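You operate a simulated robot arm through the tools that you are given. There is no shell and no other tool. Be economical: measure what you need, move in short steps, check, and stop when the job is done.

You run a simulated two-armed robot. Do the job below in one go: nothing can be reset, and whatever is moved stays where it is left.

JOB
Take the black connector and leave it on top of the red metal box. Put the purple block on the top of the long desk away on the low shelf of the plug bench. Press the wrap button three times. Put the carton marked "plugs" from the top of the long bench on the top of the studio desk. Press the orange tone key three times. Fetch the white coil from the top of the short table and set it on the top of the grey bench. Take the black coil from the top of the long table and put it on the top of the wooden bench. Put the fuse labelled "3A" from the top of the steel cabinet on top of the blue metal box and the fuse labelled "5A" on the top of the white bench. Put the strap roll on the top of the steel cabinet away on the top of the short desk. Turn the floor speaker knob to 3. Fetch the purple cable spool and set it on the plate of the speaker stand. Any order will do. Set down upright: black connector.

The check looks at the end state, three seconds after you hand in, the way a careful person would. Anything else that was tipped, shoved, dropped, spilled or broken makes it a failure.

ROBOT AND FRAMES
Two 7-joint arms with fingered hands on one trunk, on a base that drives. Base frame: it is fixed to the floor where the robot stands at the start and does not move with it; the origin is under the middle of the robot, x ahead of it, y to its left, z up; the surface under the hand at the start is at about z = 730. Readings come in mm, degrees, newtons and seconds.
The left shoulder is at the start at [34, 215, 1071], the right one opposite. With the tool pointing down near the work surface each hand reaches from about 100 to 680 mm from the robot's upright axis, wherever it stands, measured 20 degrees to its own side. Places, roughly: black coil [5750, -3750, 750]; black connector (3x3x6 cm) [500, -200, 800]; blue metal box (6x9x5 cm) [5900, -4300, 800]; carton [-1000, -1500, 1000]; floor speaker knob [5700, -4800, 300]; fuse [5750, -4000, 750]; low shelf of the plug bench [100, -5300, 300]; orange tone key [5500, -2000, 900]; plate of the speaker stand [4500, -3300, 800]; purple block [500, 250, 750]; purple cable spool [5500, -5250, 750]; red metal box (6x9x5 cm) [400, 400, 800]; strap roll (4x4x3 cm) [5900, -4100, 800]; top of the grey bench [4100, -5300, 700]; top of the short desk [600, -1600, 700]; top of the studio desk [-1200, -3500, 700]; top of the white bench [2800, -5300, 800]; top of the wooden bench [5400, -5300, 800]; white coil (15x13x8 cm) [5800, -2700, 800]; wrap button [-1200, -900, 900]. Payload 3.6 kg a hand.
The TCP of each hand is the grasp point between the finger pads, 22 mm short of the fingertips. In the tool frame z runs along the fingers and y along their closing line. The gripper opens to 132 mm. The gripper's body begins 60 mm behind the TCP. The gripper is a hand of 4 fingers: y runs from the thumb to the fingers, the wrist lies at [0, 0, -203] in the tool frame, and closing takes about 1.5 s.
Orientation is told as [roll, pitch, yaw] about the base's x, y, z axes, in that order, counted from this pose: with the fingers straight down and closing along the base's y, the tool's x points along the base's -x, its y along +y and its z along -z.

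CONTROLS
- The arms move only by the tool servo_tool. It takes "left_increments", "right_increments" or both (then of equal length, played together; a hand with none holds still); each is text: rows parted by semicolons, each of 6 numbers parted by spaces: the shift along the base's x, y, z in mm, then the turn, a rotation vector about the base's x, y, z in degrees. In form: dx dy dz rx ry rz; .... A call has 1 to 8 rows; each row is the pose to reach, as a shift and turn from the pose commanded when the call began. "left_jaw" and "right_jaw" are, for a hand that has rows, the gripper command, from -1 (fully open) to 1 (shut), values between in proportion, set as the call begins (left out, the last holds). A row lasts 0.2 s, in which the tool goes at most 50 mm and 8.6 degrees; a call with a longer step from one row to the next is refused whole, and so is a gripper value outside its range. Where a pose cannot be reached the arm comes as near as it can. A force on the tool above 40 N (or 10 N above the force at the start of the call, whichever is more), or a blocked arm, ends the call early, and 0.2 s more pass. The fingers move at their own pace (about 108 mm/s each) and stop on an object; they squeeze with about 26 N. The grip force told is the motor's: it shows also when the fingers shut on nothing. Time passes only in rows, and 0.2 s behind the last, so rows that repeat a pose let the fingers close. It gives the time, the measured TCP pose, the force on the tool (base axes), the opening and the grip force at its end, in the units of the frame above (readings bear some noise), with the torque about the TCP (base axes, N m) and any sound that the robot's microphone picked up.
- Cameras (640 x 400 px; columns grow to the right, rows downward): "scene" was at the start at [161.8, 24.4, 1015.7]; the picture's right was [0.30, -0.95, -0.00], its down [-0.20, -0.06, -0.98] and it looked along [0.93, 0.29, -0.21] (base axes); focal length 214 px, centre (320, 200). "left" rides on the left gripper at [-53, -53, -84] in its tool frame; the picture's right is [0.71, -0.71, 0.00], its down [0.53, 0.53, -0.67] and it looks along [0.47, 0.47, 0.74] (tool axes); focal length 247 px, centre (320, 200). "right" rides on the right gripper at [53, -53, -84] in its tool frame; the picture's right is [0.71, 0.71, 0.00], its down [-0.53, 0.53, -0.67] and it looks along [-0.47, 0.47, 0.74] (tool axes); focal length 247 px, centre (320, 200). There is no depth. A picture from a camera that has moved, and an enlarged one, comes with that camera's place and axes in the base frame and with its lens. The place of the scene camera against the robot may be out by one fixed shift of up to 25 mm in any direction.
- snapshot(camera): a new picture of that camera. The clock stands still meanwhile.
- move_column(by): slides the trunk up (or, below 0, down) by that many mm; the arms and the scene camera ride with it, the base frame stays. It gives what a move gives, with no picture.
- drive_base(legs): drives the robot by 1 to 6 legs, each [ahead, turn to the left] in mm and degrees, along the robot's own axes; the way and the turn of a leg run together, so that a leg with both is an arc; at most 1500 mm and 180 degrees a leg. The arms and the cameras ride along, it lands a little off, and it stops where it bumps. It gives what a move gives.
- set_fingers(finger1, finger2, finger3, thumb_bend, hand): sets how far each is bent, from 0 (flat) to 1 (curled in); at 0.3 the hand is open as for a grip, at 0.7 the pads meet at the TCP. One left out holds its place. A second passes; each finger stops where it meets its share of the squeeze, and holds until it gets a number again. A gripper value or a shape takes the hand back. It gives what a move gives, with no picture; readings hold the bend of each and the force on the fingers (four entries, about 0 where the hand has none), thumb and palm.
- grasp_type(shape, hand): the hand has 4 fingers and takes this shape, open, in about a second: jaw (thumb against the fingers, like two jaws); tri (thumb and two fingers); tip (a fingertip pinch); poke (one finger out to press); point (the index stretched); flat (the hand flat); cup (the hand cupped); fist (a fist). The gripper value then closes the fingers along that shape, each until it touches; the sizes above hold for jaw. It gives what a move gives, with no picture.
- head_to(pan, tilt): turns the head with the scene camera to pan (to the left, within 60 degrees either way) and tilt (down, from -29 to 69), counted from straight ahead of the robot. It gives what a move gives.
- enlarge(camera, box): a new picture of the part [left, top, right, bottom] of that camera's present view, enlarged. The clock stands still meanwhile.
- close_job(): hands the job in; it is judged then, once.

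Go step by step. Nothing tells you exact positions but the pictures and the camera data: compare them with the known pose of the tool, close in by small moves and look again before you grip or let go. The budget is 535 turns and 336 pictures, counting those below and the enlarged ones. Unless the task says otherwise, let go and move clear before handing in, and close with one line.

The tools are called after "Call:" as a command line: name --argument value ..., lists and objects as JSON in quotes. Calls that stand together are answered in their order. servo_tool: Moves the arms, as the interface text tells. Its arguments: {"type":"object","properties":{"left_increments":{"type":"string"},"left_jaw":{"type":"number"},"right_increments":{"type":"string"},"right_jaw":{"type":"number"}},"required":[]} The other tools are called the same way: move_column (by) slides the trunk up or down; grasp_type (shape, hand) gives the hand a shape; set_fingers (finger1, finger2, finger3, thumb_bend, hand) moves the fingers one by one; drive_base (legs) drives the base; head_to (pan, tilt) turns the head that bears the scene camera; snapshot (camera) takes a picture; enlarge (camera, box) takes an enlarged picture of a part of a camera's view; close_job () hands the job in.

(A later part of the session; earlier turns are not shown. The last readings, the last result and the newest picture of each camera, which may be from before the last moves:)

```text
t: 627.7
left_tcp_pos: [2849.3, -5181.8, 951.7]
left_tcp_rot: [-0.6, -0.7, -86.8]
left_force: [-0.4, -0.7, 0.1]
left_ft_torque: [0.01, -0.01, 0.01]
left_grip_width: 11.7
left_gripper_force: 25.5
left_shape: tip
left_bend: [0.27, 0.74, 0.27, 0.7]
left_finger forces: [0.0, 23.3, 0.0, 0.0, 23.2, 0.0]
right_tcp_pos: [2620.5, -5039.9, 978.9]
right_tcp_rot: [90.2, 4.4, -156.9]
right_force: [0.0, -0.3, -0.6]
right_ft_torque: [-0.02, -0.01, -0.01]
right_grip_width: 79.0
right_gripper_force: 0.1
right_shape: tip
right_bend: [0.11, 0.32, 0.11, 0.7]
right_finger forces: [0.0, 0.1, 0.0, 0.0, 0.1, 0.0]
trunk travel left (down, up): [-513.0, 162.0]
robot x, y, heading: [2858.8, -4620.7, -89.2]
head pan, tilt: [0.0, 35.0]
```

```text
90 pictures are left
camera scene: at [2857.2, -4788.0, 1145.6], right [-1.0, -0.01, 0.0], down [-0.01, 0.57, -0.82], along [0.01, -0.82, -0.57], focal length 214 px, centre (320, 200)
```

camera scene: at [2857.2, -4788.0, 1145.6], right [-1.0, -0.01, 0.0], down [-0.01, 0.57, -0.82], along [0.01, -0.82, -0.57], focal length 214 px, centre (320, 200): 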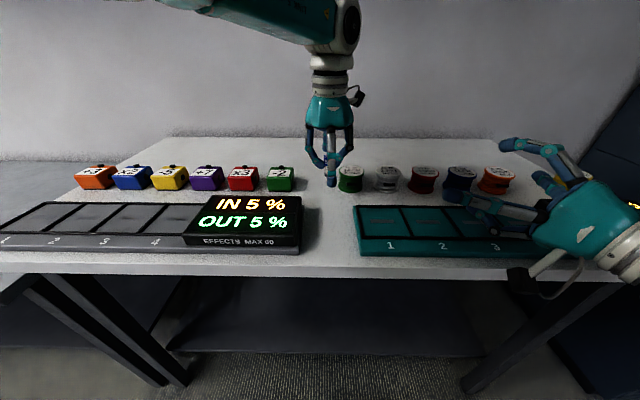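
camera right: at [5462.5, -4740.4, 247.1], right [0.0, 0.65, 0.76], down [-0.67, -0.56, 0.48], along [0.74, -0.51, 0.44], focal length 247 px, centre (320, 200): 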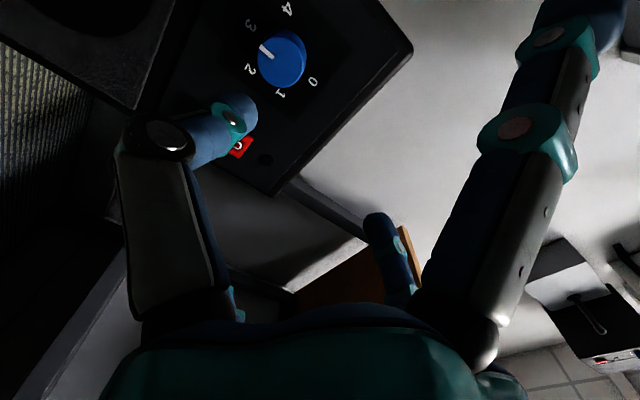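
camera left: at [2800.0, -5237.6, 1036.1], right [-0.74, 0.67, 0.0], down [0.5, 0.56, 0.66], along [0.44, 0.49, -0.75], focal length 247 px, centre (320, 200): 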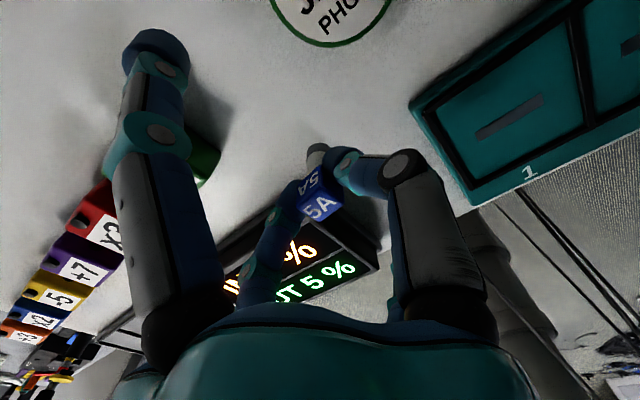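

Call:
servo_tool --left_increments "9 40 0 0 0 0; 9 62 -30 0 0 0; 9 62 -70 0 0 0; 9 62 -95 0 0 0"

Call:
enlarge --camera "scene" --box '[240, 110, 420, 270]'

```text
t: 628.5
left_tcp_pos: [2839.1, -5108.7, 885.3]
left_tcp_rot: [-0.5, -0.2, -88.7]
left_force: [6.8, 6.6, 20.8]
left_ft_torque: [0.1, -0.2, 0.01]
left_grip_width: 15.9
left_gripper_force: 25.9
left_shape: tip
left_bend: [0.27, 0.77, 0.27, 0.66]
left_finger forces: [0.0, 33.4, 0.1, 0.0, 26.0, 0.0]
right_tcp_pos: [2619.7, -5039.8, 980.1]
right_tcp_rot: [90.3, 4.4, -156.9]
right_force: [-0.3, 0.6, 0.4]
right_ft_torque: [-0.01, 0.01, -0.01]
right_grip_width: 79.0
right_gripper_force: 0.2
right_shape: tip
right_bend: [0.11, 0.32, 0.11, 0.7]
right_finger forces: [0.1, 0.0, 0.1, 0.1, 0.0, 0.1]
trunk travel left (down, up): [-513.0, 162.0]
robot x, y, heading: [2856.5, -4619.1, -89.2]
head pan, tilt: [0.0, 35.0]
stopped in row 4 (left hand): the force on the tool passed its limit at 50 N (the readings are from after the stop); the commanded pose is now the measured one
```

```text
2.50 times, centred on (330, 190) of scene
camera zoom: at [2856.0, -4785.3, 1146.3], right [-1.0, -0.01, 0.0], down [-0.01, 0.57, -0.82], along [0.01, -0.82, -0.57], focal length 536 px, centre (295, 225)
```

zoom: 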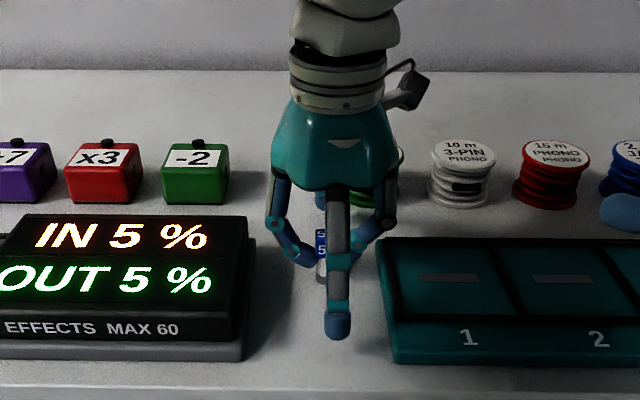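

Contact with the bench at z 885. I'm easing up a little, opening just enough and lifting.

Call:
servo_tool --left_increments "0 0 2 0 0 0; 0 0 2 0 0 0"

Call:
servo_tool --left_increments "0 0 0 0 0 0; 0 0 0 0 0 0; 0 0 0 0 0 0; 0 0 0 0 0 0" --left_jaw 0.45

Call:
servo_tool --left_increments "0 0 30 0 0 0; 0 0 75 0 0 0; 0 0 120 0 0 0; 0 0 165 0 0 0; 10 20 205 0 0 0; 25 50 235 0 0 0; 45 85 250 0 0 0; 65 125 260 0 0 0"

Call:
snapshot --camera "scene"

```text
t: 629.1
left_tcp_pos: [2838.2, -5108.7, 886.6]
left_tcp_rot: [-0.5, -0.2, -88.8]
left_force: [5.1, 3.0, 17.2]
left_ft_torque: [0.01, -0.16, 0.01]
left_grip_width: 15.9
left_gripper_force: 26.1
left_shape: tip
left_bend: [0.27, 0.77, 0.27, 0.66]
left_finger forces: [0.1, 31.7, 0.0, 0.0, 26.6, 0.0]
right_tcp_pos: [2620.3, -5039.0, 979.9]
right_tcp_rot: [90.3, 4.3, -156.9]
right_force: [-0.3, 0.9, 0.1]
right_ft_torque: [0.0, 0.01, 0.0]
right_grip_width: 79.0
right_gripper_force: 0.1
right_shape: tip
right_bend: [0.11, 0.32, 0.11, 0.7]
right_finger forces: [0.0, 0.1, 0.0, 0.0, 0.0, 0.0]
trunk travel left (down, up): [-513.0, 162.0]
robot x, y, heading: [2857.4, -4618.2, -89.0]
head pan, tilt: [0.0, 35.0]
```

```text
t: 630.1
left_tcp_pos: [2838.0, -5108.6, 884.8]
left_tcp_rot: [-0.5, -0.1, -88.7]
left_force: [-0.7, 0.0, -0.7]
left_ft_torque: [0.01, 0.0, -0.02]
left_grip_width: 36.3
left_gripper_force: 0.1
left_shape: tip
left_bend: [0.11, 0.78, 0.11, 0.7]
left_finger forces: [0.0, 0.1, 0.0, 0.0, 0.0, 0.0]
right_tcp_pos: [2619.9, -5039.8, 979.1]
right_tcp_rot: [90.2, 4.4, -156.9]
right_force: [0.2, -0.2, 0.0]
right_ft_torque: [0.0, -0.01, -0.02]
right_grip_width: 79.0
right_gripper_force: 0.1
right_shape: tip
right_bend: [0.11, 0.32, 0.11, 0.7]
right_finger forces: [0.0, 0.0, 0.0, 0.1, 0.1, 0.0]
trunk travel left (down, up): [-513.0, 162.0]
robot x, y, heading: [2866.2, -4618.6, -89.1]
head pan, tilt: [0.0, 35.0]
```

```text
t: 632.0
left_tcp_pos: [2903.9, -4983.4, 1145.6]
left_tcp_rot: [-0.4, -0.2, -88.8]
left_force: [-0.9, 0.1, 0.1]
left_ft_torque: [0.01, 0.03, -0.01]
left_grip_width: 36.3
left_gripper_force: 0.1
left_shape: tip
left_bend: [0.11, 0.78, 0.11, 0.7]
left_finger forces: [0.1, 0.1, 0.0, 0.0, 0.1, 0.1]
right_tcp_pos: [2621.0, -5039.9, 978.8]
right_tcp_rot: [90.3, 4.4, -156.9]
right_force: [-0.1, -0.6, 0.3]
right_ft_torque: [0.05, 0.03, 0.01]
right_grip_width: 78.9
right_gripper_force: 0.1
right_shape: tip
right_bend: [0.11, 0.32, 0.11, 0.7]
right_finger forces: [0.0, 0.0, 0.1, 0.0, 0.0, 0.0]
trunk travel left (down, up): [-513.0, 162.0]
robot x, y, heading: [2859.2, -4622.4, -89.3]
head pan, tilt: [0.0, 35.0]
```

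```text
88 pictures are left
camera scene: at [2856.4, -4786.7, 1145.8], right [-1.0, -0.01, 0.0], down [-0.01, 0.57, -0.82], along [0.01, -0.82, -0.57], focal length 214 px, centre (320, 200)
```

scene: 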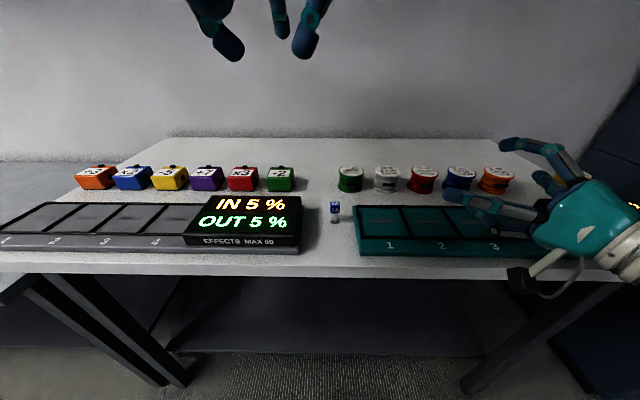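

The 5A fuse stands on the white bench. Now back east for the strap roll.

Call:
drive_base --legs '[[-120, 0], [0, 36]]'

Call:
drive_base --legs '[[0, 36]]'

Call:
drive_base --legs '[[0, 15], [1200, 0]]'

Call:
drive_base --legs '[[1100, 0]]'

```text
t: 634.9
left_tcp_pos: [3108.3, -4767.3, 1144.8]
left_tcp_rot: [-0.5, -0.1, -52.7]
left_force: [-0.3, -0.5, -0.4]
left_ft_torque: [0.01, 0.02, -0.01]
left_grip_width: 36.2
left_gripper_force: 0.0
left_shape: tip
left_bend: [0.11, 0.78, 0.11, 0.7]
left_finger forces: [0.0, 0.0, 0.0, 0.1, 0.0, 0.1]
right_tcp_pos: [2912.7, -4979.3, 979.2]
right_tcp_rot: [90.2, 4.4, -120.7]
right_force: [0.3, -0.3, 0.5]
right_ft_torque: [-0.02, -0.01, -0.03]
right_grip_width: 79.0
right_gripper_force: 0.0
right_shape: tip
right_bend: [0.11, 0.32, 0.11, 0.7]
right_finger forces: [0.0, 0.0, 0.0, 0.0, 0.0, 0.0]
trunk travel left (down, up): [-513.0, 162.0]
robot x, y, heading: [2841.4, -4511.9, -53.2]
head pan, tilt: [0.0, 35.0]
```

```text
t: 637.1
left_tcp_pos: [3209.3, -4562.6, 1146.3]
left_tcp_rot: [-0.4, -0.1, -17.0]
left_force: [0.1, 0.4, 0.7]
left_ft_torque: [0.0, -0.02, 0.0]
left_grip_width: 36.2
left_gripper_force: 0.1
left_shape: tip
left_bend: [0.11, 0.78, 0.11, 0.7]
left_finger forces: [0.0, 0.1, 0.0, 0.0, 0.0, 0.1]
right_tcp_pos: [3174.6, -4850.9, 979.2]
right_tcp_rot: [90.1, 4.4, -85.2]
right_force: [-0.2, 0.3, -1.5]
right_ft_torque: [0.04, -0.04, 0.0]
right_grip_width: 79.0
right_gripper_force: 0.1
right_shape: tip
right_bend: [0.11, 0.32, 0.11, 0.7]
right_finger forces: [0.0, 0.1, 0.0, 0.0, 0.1, 0.0]
trunk travel left (down, up): [-513.0, 162.0]
robot x, y, heading: [2836.3, -4535.4, -17.3]
head pan, tilt: [0.0, 35.0]
```

```text
t: 644.1
left_tcp_pos: [4424.1, -4522.0, 1145.6]
left_tcp_rot: [-0.5, -0.2, -2.3]
left_force: [-0.1, 0.4, 0.9]
left_ft_torque: [-0.04, 0.01, -0.02]
left_grip_width: 36.3
left_gripper_force: 0.1
left_shape: tip
left_bend: [0.11, 0.78, 0.11, 0.7]
left_finger forces: [0.0, 0.1, 0.0, 0.0, 0.0, 0.1]
right_tcp_pos: [4461.5, -4808.2, 979.7]
right_tcp_rot: [90.3, 4.4, -70.5]
right_force: [0.0, 0.3, -0.9]
right_ft_torque: [0.02, 0.01, 0.02]
right_grip_width: 79.1
right_gripper_force: 0.0
right_shape: tip
right_bend: [0.11, 0.32, 0.11, 0.7]
right_finger forces: [0.0, 0.0, 0.0, 0.0, 0.0, 0.1]
trunk travel left (down, up): [-513.0, 162.0]
robot x, y, heading: [4057.1, -4594.8, -2.9]
head pan, tilt: [0.0, 35.0]
```

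```text
t: 648.1
left_tcp_pos: [5225.2, -4557.8, 1147.5]
left_tcp_rot: [-0.9, 0.0, -3.2]
left_force: [0.6, -0.1, 0.0]
left_ft_torque: [0.01, 0.0, 0.02]
left_grip_width: 36.5
left_gripper_force: 0.0
left_shape: tip
left_bend: [0.11, 0.78, 0.11, 0.7]
left_finger forces: [0.1, 0.1, 0.0, 0.0, 0.1, 0.0]
right_tcp_pos: [5224.0, -4872.0, 931.3]
right_tcp_rot: [82.8, 5.9, -74.7]
right_force: [0.2, -0.1, -0.5]
right_ft_torque: [0.03, 0.01, 0.02]
right_grip_width: 79.5
right_gripper_force: 0.0
right_shape: tip
right_bend: [0.11, 0.32, 0.11, 0.7]
right_finger forces: [0.0, 0.0, 0.0, 0.1, 0.0, 0.1]
trunk travel left (down, up): [-513.0, 162.0]
robot x, y, heading: [4852.8, -4630.0, -3.8]
head pan, tilt: [0.0, 35.0]
stopped in leg 1: the robot was blocked; the commanded pose is now the measured one
```

The right arm has touched something on the wooden bench. I'm reversing at once and checking.

Call:
drive_base --legs '[[-150, 0]]'

Call:
head_to --pan -40 --tilt 25

Call:
snapshot --camera "scene"

```text
t: 649.5
left_tcp_pos: [5092.6, -4558.7, 1140.2]
left_tcp_rot: [-0.4, 1.0, -3.1]
left_force: [-0.3, 0.2, 0.5]
left_ft_torque: [0.03, -0.01, -0.02]
left_grip_width: 36.3
left_gripper_force: 0.2
left_shape: tip
left_bend: [0.11, 0.78, 0.11, 0.7]
left_finger forces: [0.0, 0.0, 0.0, 0.0, 0.1, 0.0]
right_tcp_pos: [5105.0, -4857.7, 944.0]
right_tcp_rot: [85.3, 6.0, -73.1]
right_force: [0.1, -1.0, 0.2]
right_ft_torque: [-0.01, 0.01, -0.03]
right_grip_width: 79.0
right_gripper_force: 0.1
right_shape: tip
right_bend: [0.11, 0.32, 0.11, 0.7]
right_finger forces: [0.0, 0.0, 0.1, 0.0, 0.0, 0.0]
trunk travel left (down, up): [-513.0, 162.0]
robot x, y, heading: [4705.5, -4621.4, -4.1]
head pan, tilt: [0.0, 35.0]
```

```text
t: 650.6
left_tcp_pos: [5093.8, -4557.3, 1139.7]
left_tcp_rot: [-0.5, 1.1, -3.2]
left_force: [0.4, -0.3, -0.3]
left_ft_torque: [0.0, -0.01, 0.04]
left_grip_width: 36.6
left_gripper_force: 0.1
left_shape: tip
left_bend: [0.11, 0.78, 0.11, 0.7]
left_finger forces: [0.0, 0.0, 0.1, 0.1, 0.1, 0.0]
right_tcp_pos: [5106.2, -4856.3, 943.7]
right_tcp_rot: [85.1, 6.1, -73.2]
right_force: [-0.2, -0.5, 0.0]
right_ft_torque: [-0.02, 0.02, 0.0]
right_grip_width: 79.0
right_gripper_force: 0.1
right_shape: tip
right_bend: [0.11, 0.32, 0.11, 0.7]
right_finger forces: [0.0, 0.0, 0.0, 0.0, 0.0, 0.0]
trunk travel left (down, up): [-513.0, 162.0]
robot x, y, heading: [4702.8, -4624.4, -3.9]
head pan, tilt: [-40.0, 25.0]
```

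```text
87 pictures are left
camera scene: at [4839.3, -4697.0, 1161.5], right [-0.69, -0.72, 0.0], down [-0.31, 0.29, -0.91], along [0.65, -0.63, -0.42], focal length 214 px, centre (320, 200)
```

scene: 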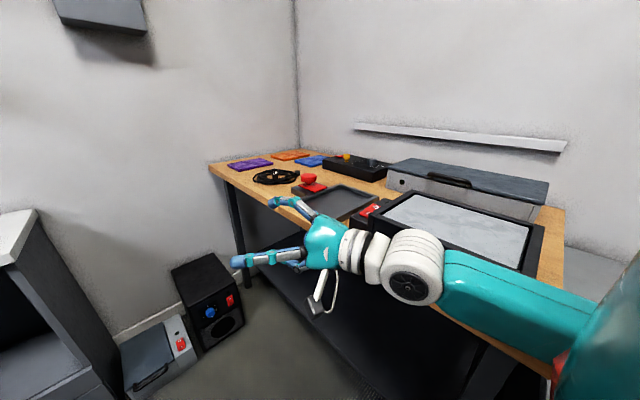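

Call:
servo_tool --right_increments "-20 25 35 0 0 0; -40 50 70 0 0 0; -60 75 105 0 0 0; -80 100 140 0 0 0; -90 120 180 0 0 0; -100 140 220 0 0 0; -100 150 260 0 0 0"

Call:
snapshot --camera "scene"

```text
t: 651.8
left_tcp_pos: [5093.4, -4558.6, 1139.9]
left_tcp_rot: [-0.4, 1.1, -3.0]
left_force: [0.1, 0.3, -0.9]
left_ft_torque: [0.0, 0.0, 0.03]
left_grip_width: 36.2
left_gripper_force: 0.1
left_shape: tip
left_bend: [0.11, 0.78, 0.11, 0.7]
left_finger forces: [0.0, 0.0, 0.1, 0.1, 0.1, 0.0]
right_tcp_pos: [5036.1, -4818.7, 990.8]
right_tcp_rot: [73.4, -12.4, -75.9]
right_force: [0.3, -0.9, -0.1]
right_ft_torque: [-0.02, 0.01, -0.01]
right_grip_width: 79.2
right_gripper_force: 0.1
right_shape: tip
right_bend: [0.11, 0.32, 0.11, 0.7]
right_finger forces: [0.0, 0.0, 0.1, 0.0, 0.0, 0.1]
right hand out of reach, approached as far as the arm can: row 3, 4, 5, 6
trunk travel left (down, up): [-513.0, 162.0]
robot x, y, heading: [4703.1, -4620.9, -4.0]
head pan, tilt: [-40.0, 25.0]
stopped in row 6 (right hand): the arm was blocked; the commanded pose is now the measured one
```

```text
86 pictures are left
camera scene: at [4839.6, -4698.0, 1161.4], right [-0.69, -0.72, 0.0], down [-0.31, 0.29, -0.91], along [0.65, -0.63, -0.42], focal length 214 px, centre (320, 200)
```

scene: 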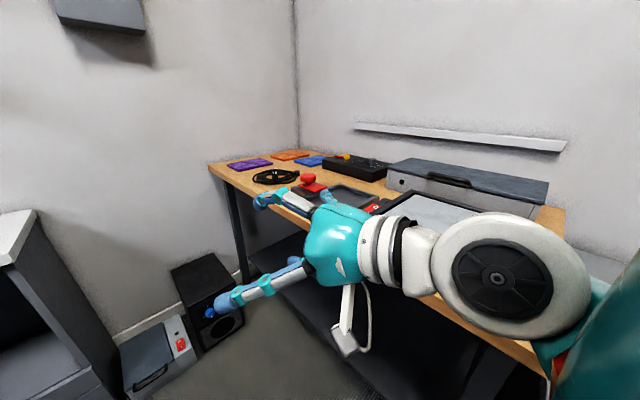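

The right wrist is at its limit after the dial turn. I'm backing into free space and restoring that arm step by step.

Call:
drive_base --legs '[[-300, 0]]'

Call:
servo_tool --right_increments "15 0 12 -8 -1.5 2.4; 30 0 25 -16 -3 4.8; 45 0 38 -24 -4.5 7.2; 60 0 50 -32 -6 9.6; 75 0 62 -40 -7.5 12; 90 0 75 -48 -9 14.4; 105 0 88 -56 -10.5 16.8; 120 0 100 -64 -12 19.2"

Call:
servo_tool --right_increments "-10 0 5 0 8 0; -20 0 10 0 16 0; -30 0 15 0 24 0; -40 0 20 0 32 0; -50 0 25 0 40 0; -60 0 30 0 48 0; -70 0 30 0 56 0; -80 0 30 0 64 0"

```text
t: 653.9
left_tcp_pos: [4793.1, -4536.8, 1140.6]
left_tcp_rot: [-0.5, 1.1, -3.1]
left_force: [-0.6, -0.6, -0.1]
left_ft_torque: [0.02, -0.01, 0.02]
left_grip_width: 36.4
left_gripper_force: 0.0
left_shape: tip
left_bend: [0.11, 0.78, 0.11, 0.7]
left_finger forces: [0.0, 0.0, 0.0, 0.1, 0.0, 0.0]
right_tcp_pos: [4734.0, -4794.8, 992.2]
right_tcp_rot: [73.6, -12.5, -75.9]
right_force: [-0.1, 0.0, 0.5]
right_ft_torque: [0.04, -0.03, -0.01]
right_grip_width: 79.0
right_gripper_force: 0.0
right_shape: tip
right_bend: [0.11, 0.32, 0.11, 0.7]
right_finger forces: [0.1, 0.1, 0.1, 0.0, 0.0, 0.0]
trunk travel left (down, up): [-513.0, 162.0]
robot x, y, heading: [4400.8, -4604.1, -3.9]
head pan, tilt: [-40.0, 25.0]
```

```text
t: 655.7
left_tcp_pos: [4794.1, -4538.3, 1141.0]
left_tcp_rot: [-0.5, 1.1, -3.2]
left_force: [0.4, -0.3, -0.3]
left_ft_torque: [-0.01, -0.03, -0.01]
left_grip_width: 36.5
left_gripper_force: 0.0
left_shape: tip
left_bend: [0.11, 0.78, 0.11, 0.7]
left_finger forces: [0.0, 0.1, 0.0, 0.0, 0.0, 0.1]
right_tcp_pos: [4856.4, -4797.0, 1091.2]
right_tcp_rot: [28.5, -71.3, -18.9]
right_force: [-0.9, 0.4, -0.2]
right_ft_torque: [-0.01, -0.02, 0.01]
right_grip_width: 79.1
right_gripper_force: 0.0
right_shape: tip
right_bend: [0.11, 0.32, 0.11, 0.7]
right_finger forces: [0.0, 0.0, 0.1, 0.1, 0.0, 0.0]
trunk travel left (down, up): [-513.0, 162.0]
robot x, y, heading: [4403.9, -4602.3, -4.1]
head pan, tilt: [-40.0, 25.0]
```

```text
t: 657.5
left_tcp_pos: [4793.7, -4537.5, 1140.6]
left_tcp_rot: [-0.4, 1.1, -3.2]
left_force: [0.0, 0.2, -0.4]
left_ft_torque: [0.0, 0.03, 0.0]
left_grip_width: 36.3
left_gripper_force: 0.0
left_shape: tip
left_bend: [0.11, 0.78, 0.11, 0.7]
left_finger forces: [0.0, 0.0, 0.0, 0.1, 0.1, 0.0]
right_tcp_pos: [4774.4, -4796.0, 1121.5]
right_tcp_rot: [11.4, -8.2, -6.2]
right_force: [1.0, 0.9, -0.7]
right_ft_torque: [-0.01, 0.02, -0.02]
right_grip_width: 79.1
right_gripper_force: 0.0
right_shape: tip
right_bend: [0.11, 0.32, 0.11, 0.7]
right_finger forces: [0.1, 0.1, 0.0, 0.1, 0.0, 0.0]
trunk travel left (down, up): [-513.0, 162.0]
robot x, y, heading: [4405.1, -4601.9, -4.2]
head pan, tilt: [-40.0, 25.0]
```

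Call:
servo_tool --right_increments "-10 10 10 -5.5 4 0; -20 20 20 -11 8 0"

Call:
head_to --pan -38 --tilt 15

Call:
enlarge --camera "scene" --box '[200, 170, 480, 300]'

```text
t: 658.1
left_tcp_pos: [4793.6, -4537.2, 1141.6]
left_tcp_rot: [-0.5, 1.1, -3.1]
left_force: [-0.4, 0.2, -1.0]
left_ft_torque: [-0.03, -0.03, -0.02]
left_grip_width: 36.3
left_gripper_force: 0.0
left_shape: tip
left_bend: [0.11, 0.78, 0.11, 0.7]
left_finger forces: [0.0, 0.0, 0.0, 0.1, 0.0, 0.0]
right_tcp_pos: [4755.4, -4776.6, 1140.2]
right_tcp_rot: [-0.5, -1.2, -5.2]
right_force: [0.1, -0.3, -0.3]
right_ft_torque: [-0.03, 0.01, -0.01]
right_grip_width: 79.3
right_gripper_force: 0.0
right_shape: tip
right_bend: [0.11, 0.32, 0.11, 0.7]
right_finger forces: [0.0, 0.0, 0.1, 0.0, 0.0, 0.1]
trunk travel left (down, up): [-513.0, 162.0]
robot x, y, heading: [4402.4, -4602.4, -4.0]
head pan, tilt: [-40.0, 25.0]
```

```text
t: 658.8
left_tcp_pos: [4793.3, -4537.9, 1139.3]
left_tcp_rot: [-0.4, 1.1, -3.2]
left_force: [0.4, -0.3, -0.2]
left_ft_torque: [0.01, 0.0, 0.0]
left_grip_width: 36.2
left_gripper_force: 0.0
left_shape: tip
left_bend: [0.11, 0.78, 0.11, 0.7]
left_finger forces: [0.0, 0.0, 0.0, 0.0, 0.0, 0.0]
right_tcp_pos: [4755.2, -4777.4, 1140.6]
right_tcp_rot: [-0.3, -1.3, -5.1]
right_force: [0.6, 0.1, 0.2]
right_ft_torque: [0.0, -0.04, 0.0]
right_grip_width: 78.9
right_gripper_force: 0.1
right_shape: tip
right_bend: [0.11, 0.32, 0.11, 0.7]
right_finger forces: [0.0, 0.0, 0.0, 0.0, 0.0, 0.1]
trunk travel left (down, up): [-513.0, 162.0]
robot x, y, heading: [4398.2, -4602.8, -3.9]
head pan, tilt: [-38.0, 15.0]
```

```text
2.29 times, centred on (340, 235) of scene
camera zoom: at [4542.4, -4675.1, 1177.6], right [-0.67, -0.74, 0.0], down [-0.19, 0.17, -0.97], along [0.72, -0.65, -0.26], focal length 490 px, centre (274, 120)
```

zoom: 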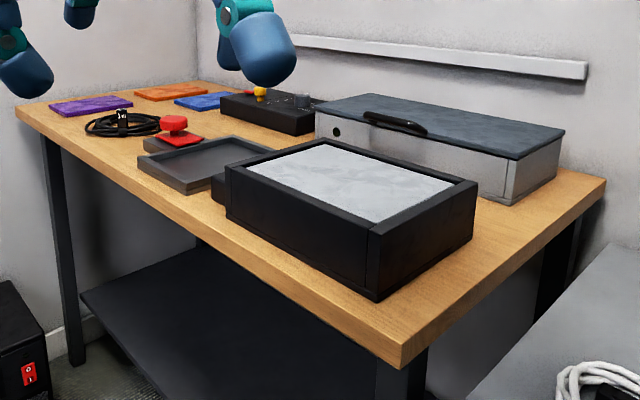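

Call:
enlarge --camera "scene" --box '[250, 215, 350, 285]'

```text
5.71 times, centred on (300, 250) of scene
camera zoom: at [4542.4, -4675.1, 1177.6], right [-0.67, -0.74, 0.0], down [-0.19, 0.17, -0.97], along [0.72, -0.65, -0.26], focal length 1226 px, centre (434, -86)
```

zoom: 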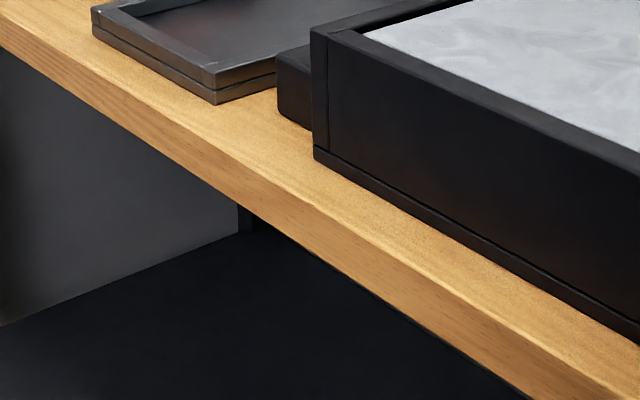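

The bench items keep their spacing, so nothing seems shoved. With both arms upright and high again I'm driving to the cabinet.

Call:
drive_base --legs '[[0, 14], [880, 0]]'

Call:
drive_base --legs '[[0, -10]]'

Call:
servo_tool --left_increments "40 20 0 0 0 0; 80 40 0 0 0 0; 115 70 0 0 0 0; 145 105 0 0 0 0; 175 140 -10 0 0 0; 205 175 -20 0 0 0" --left_jaw -0.3

Call:
head_to --pan 35 --tilt 30

Call:
snapshot --camera "scene"

```text
t: 664.4
left_tcp_pos: [5645.1, -4296.6, 1140.8]
left_tcp_rot: [-0.3, 1.0, 10.2]
left_force: [0.7, -0.3, -0.2]
left_ft_torque: [0.0, 0.0, -0.02]
left_grip_width: 36.5
left_gripper_force: 0.1
left_shape: tip
left_bend: [0.11, 0.78, 0.11, 0.7]
left_finger forces: [0.0, 0.0, 0.0, 0.0, 0.0, 0.1]
right_tcp_pos: [5664.8, -4536.7, 1141.2]
right_tcp_rot: [-0.3, -1.5, 8.4]
right_force: [-0.5, 0.8, 0.1]
right_ft_torque: [-0.03, -0.03, -0.01]
right_grip_width: 79.0
right_gripper_force: 0.0
right_shape: tip
right_bend: [0.11, 0.32, 0.11, 0.7]
right_finger forces: [0.0, 0.0, 0.1, 0.0, 0.0, 0.0]
trunk travel left (down, up): [-513.0, 162.0]
robot x, y, heading: [5280.1, -4453.6, 9.4]
head pan, tilt: [-38.0, 15.0]
```

```text
t: 665.5
left_tcp_pos: [5666.4, -4363.2, 1140.8]
left_tcp_rot: [-0.4, 1.1, 0.2]
left_force: [-0.1, 0.0, 0.3]
left_ft_torque: [0.02, 0.02, -0.01]
left_grip_width: 36.3
left_gripper_force: 0.1
left_shape: tip
left_bend: [0.11, 0.78, 0.11, 0.7]
left_finger forces: [0.1, 0.0, 0.0, 0.0, 0.0, 0.1]
right_tcp_pos: [5642.7, -4604.2, 1140.7]
right_tcp_rot: [-0.3, -1.4, -1.7]
right_force: [-0.1, -0.1, -0.6]
right_ft_torque: [-0.01, -0.02, -0.01]
right_grip_width: 79.1
right_gripper_force: 0.1
right_shape: tip
right_bend: [0.11, 0.32, 0.11, 0.7]
right_finger forces: [0.0, 0.1, 0.0, 0.0, 0.0, 0.1]
trunk travel left (down, up): [-513.0, 162.0]
robot x, y, heading: [5280.6, -4446.3, -0.3]
head pan, tilt: [-38.0, 15.0]
```

```text
t: 667.1
left_tcp_pos: [5839.6, -4203.5, 1143.3]
left_tcp_rot: [-0.4, -0.8, -2.8]
left_force: [-0.9, 0.4, -0.8]
left_ft_torque: [-0.03, 0.03, 0.02]
left_grip_width: 85.5
left_gripper_force: 0.1
left_shape: tip
left_bend: [0.11, 0.3, 0.11, 0.7]
left_finger forces: [0.1, 0.1, 0.0, 0.0, 0.0, 0.1]
right_tcp_pos: [5623.4, -4605.0, 1148.7]
right_tcp_rot: [-0.2, -2.5, -1.6]
right_force: [0.4, 1.2, 0.6]
right_ft_torque: [0.0, -0.04, -0.02]
right_grip_width: 79.5
right_gripper_force: 0.0
right_shape: tip
right_bend: [0.11, 0.32, 0.11, 0.7]
right_finger forces: [0.0, 0.0, 0.1, 0.0, 0.1, 0.1]
trunk travel left (down, up): [-513.0, 162.0]
robot x, y, heading: [5276.0, -4444.2, -0.6]
head pan, tilt: [-38.0, 15.0]
stopped in row 6 (left hand): the arm was blocked; the commanded pose is now the measured one
```

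```text
t: 668.5
left_tcp_pos: [5841.8, -4201.6, 1144.5]
left_tcp_rot: [-0.3, -1.0, -3.7]
left_force: [0.7, -0.2, -0.3]
left_ft_torque: [0.02, 0.02, -0.05]
left_grip_width: 85.8
left_gripper_force: 0.1
left_shape: tip
left_bend: [0.11, 0.3, 0.11, 0.7]
left_finger forces: [0.1, 0.0, 0.1, 0.1, 0.0, 0.1]
right_tcp_pos: [5626.2, -4603.4, 1147.0]
right_tcp_rot: [-0.6, -2.4, -1.6]
right_force: [-0.1, 0.2, -1.0]
right_ft_torque: [-0.03, 0.02, -0.02]
right_grip_width: 79.1
right_gripper_force: 0.1
right_shape: tip
right_bend: [0.11, 0.32, 0.11, 0.7]
right_finger forces: [0.0, 0.0, 0.0, 0.0, 0.0, 0.0]
trunk travel left (down, up): [-513.0, 162.0]
robot x, y, heading: [5280.9, -4443.7, -0.4]
head pan, tilt: [35.0, 30.0]
```

```text
83 pictures are left
camera scene: at [5375.1, -4395.2, 1160.8], right [0.56, -0.83, 0.03], down [-0.37, -0.28, -0.88], along [0.74, 0.49, -0.47], focal length 214 px, centre (320, 200)
```

scene: 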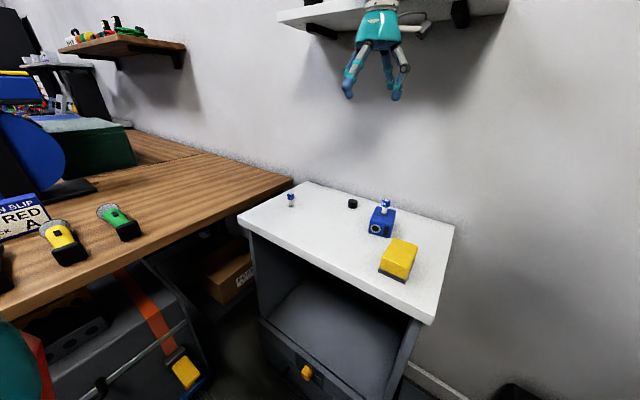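

The left wrist is touching the wall shelf. I'm pulling it back and down.

Call:
servo_tool --left_increments "-35 -10 -15 0 0 0; -70 -20 -35 0 0 0; -90 -20 -75 0 0 0; -90 -15 -115 0 0 0; -90 -10 -150 0 0 0"

Call:
head_to --pan 35 --tilt 5

Call:
snapshot --camera "scene"

```text
t: 668.8
left_tcp_pos: [5843.0, -4204.7, 1144.1]
left_tcp_rot: [-0.5, -1.9, -4.5]
left_force: [-34.1, 12.6, -13.7]
left_ft_torque: [-1.87, -4.34, 0.36]
left_grip_width: 85.4
left_gripper_force: 0.0
left_shape: tip
left_bend: [0.11, 0.3, 0.11, 0.7]
left_finger forces: [0.0, 0.1, 0.1, 0.0, 0.0, 0.0]
right_tcp_pos: [5647.4, -4604.1, 1140.5]
right_tcp_rot: [-0.8, -1.3, -1.6]
right_force: [-0.1, 0.1, 0.8]
right_ft_torque: [0.05, 0.0, 0.0]
right_grip_width: 79.3
right_gripper_force: 0.0
right_shape: tip
right_bend: [0.11, 0.32, 0.11, 0.7]
right_finger forces: [0.0, 0.0, 0.0, 0.0, 0.1, 0.0]
trunk travel left (down, up): [-513.0, 162.0]
robot x, y, heading: [5278.2, -4443.8, -0.2]
head pan, tilt: [35.0, 30.0]
stopped in row 1 (left hand): the arm was blocked; the commanded pose is now the measured one
```

```text
t: 669.7
left_tcp_pos: [5843.6, -4205.2, 1144.2]
left_tcp_rot: [-0.4, -2.0, -5.0]
left_force: [-50.2, 22.1, -6.9]
left_ft_torque: [-3.04, -6.64, 0.63]
left_grip_width: 85.6
left_gripper_force: 0.0
left_shape: tip
left_bend: [0.11, 0.3, 0.11, 0.7]
left_finger forces: [0.0, 0.0, 0.0, 0.0, 0.0, 0.0]
right_tcp_pos: [5645.5, -4601.5, 1142.1]
right_tcp_rot: [-0.9, -1.4, -1.7]
right_force: [0.9, -1.2, -0.4]
right_ft_torque: [0.02, -0.01, 0.01]
right_grip_width: 79.3
right_gripper_force: 0.1
right_shape: tip
right_bend: [0.11, 0.32, 0.11, 0.7]
right_finger forces: [0.0, 0.0, 0.0, 0.1, 0.1, 0.0]
trunk travel left (down, up): [-513.0, 162.0]
robot x, y, heading: [5277.8, -4444.3, -0.4]
head pan, tilt: [35.0, 5.0]
```

```text
82 pictures are left
camera scene: at [5370.7, -4389.9, 1201.4], right [0.57, -0.82, 0.03], down [-0.02, -0.06, -1.0], along [0.82, 0.56, -0.05], focal length 214 px, centre (320, 200)
```

scene: 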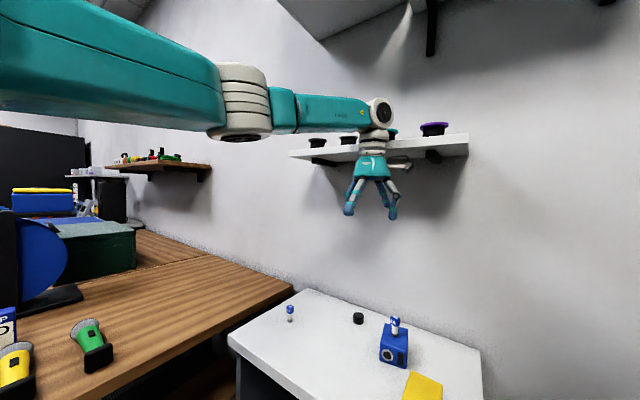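

Call:
drive_base --legs '[[-100, 0]]'

Call:
servo_tool --left_increments "-20 0 -20 0 0 0; -40 0 -50 0 0 0; -50 0 -95 0 0 0; -50 0 -140 0 0 0"

Call:
snapshot --camera "scene"

```text
t: 670.5
left_tcp_pos: [5843.2, -4219.1, 1143.8]
left_tcp_rot: [1.3, -1.8, -12.5]
left_force: [0.1, 0.2, 0.1]
left_ft_torque: [-0.03, 0.01, 0.0]
left_grip_width: 85.4
left_gripper_force: 0.1
left_shape: tip
left_bend: [0.11, 0.3, 0.11, 0.7]
left_finger forces: [0.0, 0.1, 0.1, 0.0, 0.0, 0.0]
right_tcp_pos: [5681.2, -4599.1, 1125.5]
right_tcp_rot: [-1.4, 0.8, -1.4]
right_force: [0.4, 0.3, -0.1]
right_ft_torque: [-0.01, 0.0, 0.01]
right_grip_width: 79.3
right_gripper_force: 0.0
right_shape: tip
right_bend: [0.11, 0.32, 0.11, 0.7]
right_finger forces: [0.0, 0.1, 0.1, 0.0, 0.0, 0.0]
trunk travel left (down, up): [-513.0, 162.0]
robot x, y, heading: [5268.8, -4439.2, 0.4]
head pan, tilt: [35.0, 5.0]
stopped in leg 1: the robot was blocked; the commanded pose is now the measured one
```

```text
t: 670.8
left_tcp_pos: [5847.0, -4220.6, 1142.8]
left_tcp_rot: [1.9, -3.0, -14.9]
left_force: [-0.1, -0.6, 0.2]
left_ft_torque: [0.01, 0.05, 0.01]
left_grip_width: 85.7
left_gripper_force: 0.1
left_shape: tip
left_bend: [0.11, 0.3, 0.11, 0.7]
left_finger forces: [0.0, 0.0, 0.0, 0.0, 0.0, 0.0]
right_tcp_pos: [5705.2, -4602.5, 1114.7]
right_tcp_rot: [-1.5, 2.0, -1.6]
right_force: [-1.0, 0.1, -0.4]
right_ft_torque: [0.01, 0.02, -0.02]
right_grip_width: 79.1
right_gripper_force: 0.0
right_shape: tip
right_bend: [0.11, 0.32, 0.11, 0.7]
right_finger forces: [0.0, 0.1, 0.0, 0.0, 0.1, 0.1]
trunk travel left (down, up): [-513.0, 162.0]
robot x, y, heading: [5270.4, -4436.9, 1.3]
head pan, tilt: [35.0, 5.0]
stopped in row 1 (left hand): the arm was blocked; the commanded pose is now the measured one
```

```text
81 pictures are left
camera scene: at [5355.4, -4379.3, 1202.1], right [0.59, -0.81, 0.04], down [-0.02, -0.06, -1.0], along [0.81, 0.59, -0.05], focal length 214 px, centre (320, 200)
```

scene: 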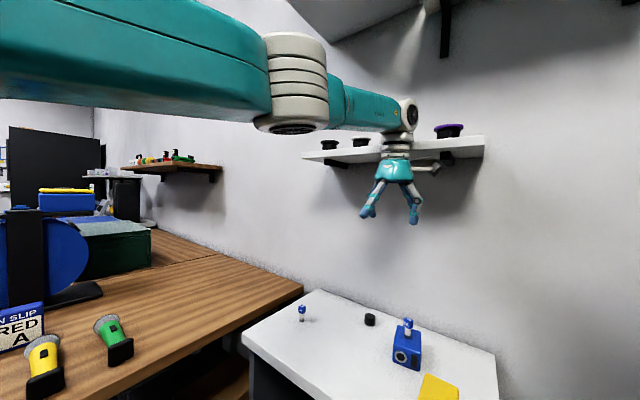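

Call:
drive_base --legs '[[-80, 0]]'

Call:
drive_base --legs '[[-80, 0]]'

```text
t: 671.5
left_tcp_pos: [5847.8, -4223.6, 1142.1]
left_tcp_rot: [2.1, -3.7, -14.4]
left_force: [0.2, -0.3, 0.2]
left_ft_torque: [-0.04, -0.03, 0.01]
left_grip_width: 85.4
left_gripper_force: 0.0
left_shape: tip
left_bend: [0.11, 0.3, 0.11, 0.7]
left_finger forces: [0.1, 0.0, 0.0, 0.0, 0.0, 0.1]
right_tcp_pos: [5743.5, -4613.5, 1091.0]
right_tcp_rot: [-1.5, 4.6, -1.6]
right_force: [0.5, 0.5, 0.8]
right_ft_torque: [0.02, -0.02, 0.01]
right_grip_width: 78.9
right_gripper_force: 0.0
right_shape: tip
right_bend: [0.11, 0.32, 0.11, 0.7]
right_finger forces: [0.0, 0.0, 0.0, 0.0, 0.0, 0.0]
trunk travel left (down, up): [-513.0, 162.0]
robot x, y, heading: [5260.2, -4437.4, 1.4]
head pan, tilt: [35.0, 5.0]
stopped in leg 1: the robot was blocked; the commanded pose is now the measured one
```

```text
t: 672.2
left_tcp_pos: [5852.2, -4223.5, 1140.7]
left_tcp_rot: [2.2, -4.8, -14.9]
left_force: [0.7, -0.1, -0.3]
left_ft_torque: [0.01, -0.01, -0.02]
left_grip_width: 85.7
left_gripper_force: 0.1
left_shape: tip
left_bend: [0.11, 0.3, 0.11, 0.7]
left_finger forces: [0.0, 0.0, 0.0, 0.0, 0.0, 0.0]
right_tcp_pos: [5776.4, -4612.2, 1067.5]
right_tcp_rot: [-1.8, 6.9, -1.0]
right_force: [0.1, -0.4, 0.9]
right_ft_torque: [-0.06, -0.02, 0.01]
right_grip_width: 79.2
right_gripper_force: 0.1
right_shape: tip
right_bend: [0.11, 0.32, 0.11, 0.7]
right_finger forces: [0.0, 0.0, 0.1, 0.0, 0.0, 0.0]
trunk travel left (down, up): [-513.0, 162.0]
robot x, y, heading: [5252.7, -4437.9, 1.7]
head pan, tilt: [35.0, 5.0]
stopped in leg 1: the robot was blocked; the commanded pose is now the measured one
```

Call:
servo_tool --left_increments "0 0 25 0 0 0; -5 0 50 0 0 0; -15 0 80 0 0 0; -30 0 110 0 0 0"

Call:
enlarge --camera "scene" --box '[290, 60, 500, 240]'

```text
t: 672.6
left_tcp_pos: [5848.6, -4224.7, 1140.2]
left_tcp_rot: [2.0, -4.2, -15.2]
left_force: [-0.5, -1.0, 0.4]
left_ft_torque: [-0.02, 0.01, 0.0]
left_grip_width: 85.7
left_gripper_force: 0.1
left_shape: tip
left_bend: [0.11, 0.3, 0.11, 0.7]
left_finger forces: [0.0, 0.0, 0.1, 0.0, 0.0, 0.0]
left hand out of reach, approached as far as the arm can: row 1
right_tcp_pos: [5791.0, -4607.7, 1058.6]
right_tcp_rot: [-1.9, 7.7, 0.2]
right_force: [0.0, 0.3, 0.3]
right_ft_torque: [0.0, -0.01, 0.02]
right_grip_width: 79.5
right_gripper_force: 0.0
right_shape: tip
right_bend: [0.11, 0.32, 0.11, 0.7]
right_finger forces: [0.0, 0.0, 0.0, 0.1, 0.0, 0.1]
trunk travel left (down, up): [-513.0, 162.0]
robot x, y, heading: [5254.1, -4437.8, 1.7]
head pan, tilt: [35.0, 5.0]
stopped in row 1 (right hand): the arm was blocked; the commanded pose is now the measured one
```

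```text
2.22 times, centred on (395, 150) of scene
camera zoom: at [5352.3, -4387.2, 1200.7], right [0.6, -0.8, 0.02], down [-0.03, -0.05, -1.0], along [0.8, 0.59, -0.05], focal length 477 px, centre (153, 311)
```

zoom: 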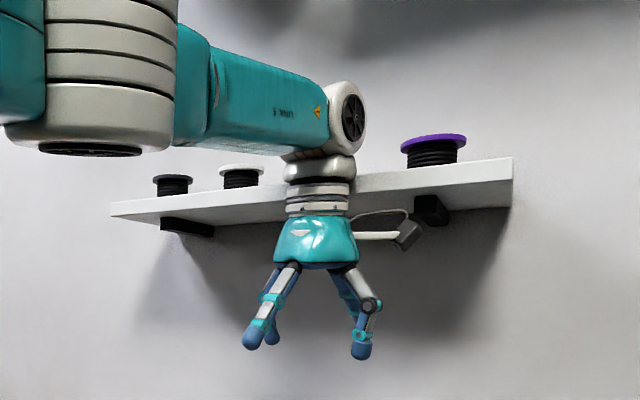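

Call:
move_column --by -40

Call:
drive_base --legs '[[-80, 0]]'

```text
t: 672.9
left_tcp_pos: [5851.4, -4224.5, 1140.4]
left_tcp_rot: [1.9, -4.9, -15.7]
left_force: [0.5, -0.5, -0.4]
left_ft_torque: [-0.02, 0.02, -0.01]
left_grip_width: 85.7
left_gripper_force: 0.1
left_shape: tip
left_bend: [0.11, 0.3, 0.11, 0.7]
left_finger forces: [0.0, 0.0, 0.0, 0.0, 0.0, 0.0]
right_tcp_pos: [5799.2, -4598.8, 1049.1]
right_tcp_rot: [-2.1, 7.8, 2.4]
right_force: [-0.5, -0.1, 0.0]
right_ft_torque: [-0.03, -0.03, 0.01]
right_grip_width: 79.5
right_gripper_force: 0.1
right_shape: tip
right_bend: [0.11, 0.32, 0.11, 0.7]
right_finger forces: [0.1, 0.1, 0.0, 0.0, 0.0, 0.1]
trunk travel left (down, up): [-510.0, 166.0]
robot x, y, heading: [5252.5, -4437.3, 1.5]
head pan, tilt: [35.0, 5.0]
stopped: the arm was blocked; the commanded pose is now the measured one
```

```text
t: 673.6
left_tcp_pos: [5853.8, -4226.3, 1140.1]
left_tcp_rot: [1.9, -5.9, -16.3]
left_force: [3.5, -2.1, 2.0]
left_ft_torque: [0.1, 0.43, -0.01]
left_grip_width: 85.5
left_gripper_force: 0.1
left_shape: tip
left_bend: [0.11, 0.3, 0.11, 0.7]
left_finger forces: [0.0, 0.0, 0.0, 0.0, 0.1, 0.1]
right_tcp_pos: [5810.9, -4575.5, 1038.1]
right_tcp_rot: [-2.0, 7.6, 9.0]
right_force: [0.1, 0.9, -1.3]
right_ft_torque: [-0.01, -0.03, -0.03]
right_grip_width: 79.4
right_gripper_force: 0.1
right_shape: tip
right_bend: [0.11, 0.32, 0.11, 0.7]
right_finger forces: [0.0, 0.0, 0.0, 0.0, 0.1, 0.1]
trunk travel left (down, up): [-510.0, 166.0]
robot x, y, heading: [5250.8, -4438.4, 1.6]
head pan, tilt: [35.0, 5.0]
stopped in leg 1: the robot was blocked; the commanded pose is now the measured one
```

Call:
servo_tool --right_increments "-35 -15 15 0 -2 0; -70 -30 30 0 -4 0; -105 -45 45 0 -6 0; -140 -60 60 0 -8 0; -170 -75 80 0 -8 0"

Call:
servo_tool --left_increments "-10 -10 -30 0 4 4; -25 -20 -60 0 6 8; -45 -30 -90 0 6 12; -80 -40 -110 0 6 15"

```text
t: 673.9
left_tcp_pos: [5853.7, -4226.4, 1140.2]
left_tcp_rot: [1.8, -6.4, -16.6]
left_force: [-21.0, 5.3, 8.7]
left_ft_torque: [-0.72, -3.08, 0.08]
left_grip_width: 85.6
left_gripper_force: 0.0
left_shape: tip
left_bend: [0.11, 0.3, 0.11, 0.7]
left_finger forces: [0.1, 0.1, 0.0, 0.0, 0.0, 0.1]
right_tcp_pos: [5808.9, -4568.5, 1037.5]
right_tcp_rot: [-2.1, 7.0, 11.6]
right_force: [-0.3, 1.7, 0.7]
right_ft_torque: [-0.02, 0.02, 0.0]
right_grip_width: 79.1
right_gripper_force: 0.1
right_shape: tip
right_bend: [0.11, 0.32, 0.11, 0.7]
right_finger forces: [0.0, 0.0, 0.0, 0.1, 0.1, 0.0]
trunk travel left (down, up): [-510.0, 166.0]
robot x, y, heading: [5247.3, -4437.8, 1.8]
head pan, tilt: [35.0, 5.0]
stopped in row 1 (right hand): the arm was blocked; the commanded pose is now the measured one
```

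```text
t: 674.2
left_tcp_pos: [5854.5, -4227.8, 1136.5]
left_tcp_rot: [1.5, -6.4, -14.7]
left_force: [-0.5, 0.9, 0.3]
left_ft_torque: [0.0, 0.0, -0.01]
left_grip_width: 85.7
left_gripper_force: 0.0
left_shape: tip
left_bend: [0.11, 0.3, 0.11, 0.7]
left_finger forces: [0.0, 0.0, 0.0, 0.0, 0.0, 0.1]
left hand out of reach, approached as far as the arm can: row 1
right_tcp_pos: [5811.0, -4562.1, 1031.8]
right_tcp_rot: [-1.7, 6.9, 14.2]
right_force: [0.3, -0.3, -0.4]
right_ft_torque: [0.01, 0.02, -0.01]
right_grip_width: 79.3
right_gripper_force: 0.0
right_shape: tip
right_bend: [0.11, 0.32, 0.11, 0.7]
right_finger forces: [0.1, 0.1, 0.1, 0.1, 0.0, 0.0]
trunk travel left (down, up): [-510.0, 166.0]
robot x, y, heading: [5247.5, -4438.6, 1.6]
head pan, tilt: [35.0, 5.0]
stopped in row 1 (right hand): the arm was blocked; the commanded pose is now the measured one
```

Call:
drive_base --legs '[[0, 10]]'

Call:
drive_base --legs '[[-100, 10]]'

Call:
enlarge --camera "scene" --box '[260, 40, 520, 260]'

```text
t: 674.9
left_tcp_pos: [5855.9, -4228.5, 1136.5]
left_tcp_rot: [1.4, -7.3, -15.0]
left_force: [0.8, -1.3, 0.0]
left_ft_torque: [0.02, -0.01, -0.02]
left_grip_width: 85.6
left_gripper_force: 0.0
left_shape: tip
left_bend: [0.11, 0.3, 0.11, 0.7]
left_finger forces: [0.0, 0.0, 0.0, 0.0, 0.0, 0.0]
right_tcp_pos: [5806.5, -4574.8, 1010.3]
right_tcp_rot: [-1.4, 8.5, 14.2]
right_force: [-0.7, -0.3, -0.2]
right_ft_torque: [0.0, 0.0, 0.03]
right_grip_width: 79.7
right_gripper_force: 0.0
right_shape: tip
right_bend: [0.11, 0.32, 0.11, 0.7]
right_finger forces: [0.0, 0.0, 0.0, 0.1, 0.0, 0.0]
trunk travel left (down, up): [-510.0, 166.0]
robot x, y, heading: [5247.6, -4437.4, 1.8]
head pan, tilt: [35.0, 5.0]
stopped in leg 1: the robot was blocked; the commanded pose is now the measured one
```

```text
t: 676.0
left_tcp_pos: [5793.2, -4146.9, 1110.7]
left_tcp_rot: [0.8, -4.4, -6.5]
left_force: [1.0, 0.2, 0.7]
left_ft_torque: [0.04, 0.08, -0.03]
left_grip_width: 85.9
left_gripper_force: 0.0
left_shape: tip
left_bend: [0.11, 0.3, 0.11, 0.7]
left_finger forces: [0.0, 0.0, 0.0, 0.0, 0.0, 0.0]
right_tcp_pos: [5788.5, -4472.8, 1000.8]
right_tcp_rot: [-1.3, 9.2, 24.7]
right_force: [1.3, 2.0, 0.2]
right_ft_torque: [-0.06, 0.0, 0.02]
right_grip_width: 79.8
right_gripper_force: 0.0
right_shape: tip
right_bend: [0.11, 0.32, 0.11, 0.7]
right_finger forces: [0.0, 0.1, 0.1, 0.1, 0.0, 0.0]
trunk travel left (down, up): [-510.0, 166.0]
robot x, y, heading: [5163.8, -4447.5, 10.0]
head pan, tilt: [35.0, 5.0]
stopped in leg 1: the robot was blocked; the commanded pose is now the measured one
```

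```text
1.82 times, centred on (390, 150) of scene
camera zoom: at [5318.3, -4372.1, 1188.7], right [0.71, -0.7, -0.01], down [-0.08, -0.06, -0.99], along [0.7, 0.71, -0.1], focal length 390 px, centre (193, 291)
```

zoom: 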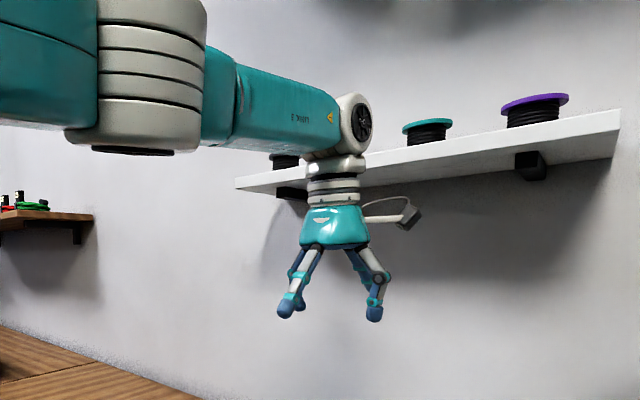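

Call:
drive_base --legs '[[-150, 0]]'

Call:
servo_tool --left_increments "-40 -20 -20 0 0 0; -80 -40 -40 0 0 0; -110 -70 -60 0 0 0" --right_increments "-40 -20 20 0 0 -4; -80 -40 40 0 0 -8; -110 -70 60 0 -4 -12"

Call:
enlarge --camera "scene" --box '[260, 40, 520, 260]'

```text
t: 677.4
left_tcp_pos: [5626.1, -4175.9, 1114.5]
left_tcp_rot: [1.0, -4.9, -6.6]
left_force: [-1.1, 0.5, -0.1]
left_ft_torque: [0.01, -0.03, 0.05]
left_grip_width: 85.5
left_gripper_force: 0.0
left_shape: tip
left_bend: [0.11, 0.3, 0.11, 0.7]
left_finger forces: [0.0, 0.0, 0.0, 0.0, 0.1, 0.1]
right_tcp_pos: [5626.0, -4516.6, 1003.3]
right_tcp_rot: [-1.4, 9.5, 22.4]
right_force: [-0.9, -0.1, -0.3]
right_ft_torque: [0.02, -0.03, 0.0]
right_grip_width: 79.2
right_gripper_force: 0.1
right_shape: tip
right_bend: [0.11, 0.32, 0.11, 0.7]
right_finger forces: [0.0, 0.1, 0.0, 0.1, 0.1, 0.0]
trunk travel left (down, up): [-510.0, 166.0]
robot x, y, heading: [5016.8, -4477.7, 10.3]
head pan, tilt: [35.0, 5.0]
```

```text
t: 678.2
left_tcp_pos: [5518.7, -4244.2, 1054.8]
left_tcp_rot: [0.9, -5.0, -6.5]
left_force: [-1.0, 0.6, 0.2]
left_ft_torque: [-0.03, 0.0, 0.01]
left_grip_width: 85.6
left_gripper_force: 0.0
left_shape: tip
left_bend: [0.11, 0.3, 0.11, 0.7]
left_finger forces: [0.0, 0.0, 0.0, 0.0, 0.0, 0.1]
right_tcp_pos: [5645.9, -4530.5, 1054.2]
right_tcp_rot: [-2.5, 6.5, 11.5]
right_force: [-0.2, -1.3, 0.2]
right_ft_torque: [0.01, 0.03, -0.01]
right_grip_width: 79.2
right_gripper_force: 0.1
right_shape: tip
right_bend: [0.11, 0.32, 0.11, 0.7]
right_finger forces: [0.0, 0.0, 0.1, 0.0, 0.0, 0.0]
right hand out of reach, approached as far as the arm can: row 1, 2, 3
trunk travel left (down, up): [-510.0, 166.0]
robot x, y, heading: [5019.3, -4476.6, 10.2]
head pan, tilt: [35.0, 5.0]
```

```text
1.82 times, centred on (390, 150) of scene
camera zoom: at [5152.3, -4402.0, 1190.7], right [0.71, -0.71, 0.0], down [-0.06, -0.06, -1.0], along [0.7, 0.71, -0.09], focal length 390 px, centre (193, 291)
```

zoom: 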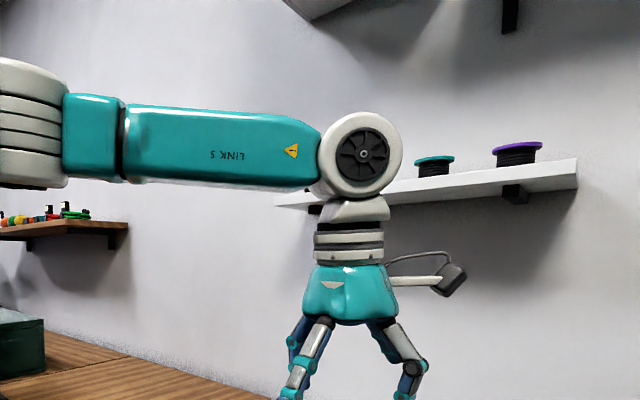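

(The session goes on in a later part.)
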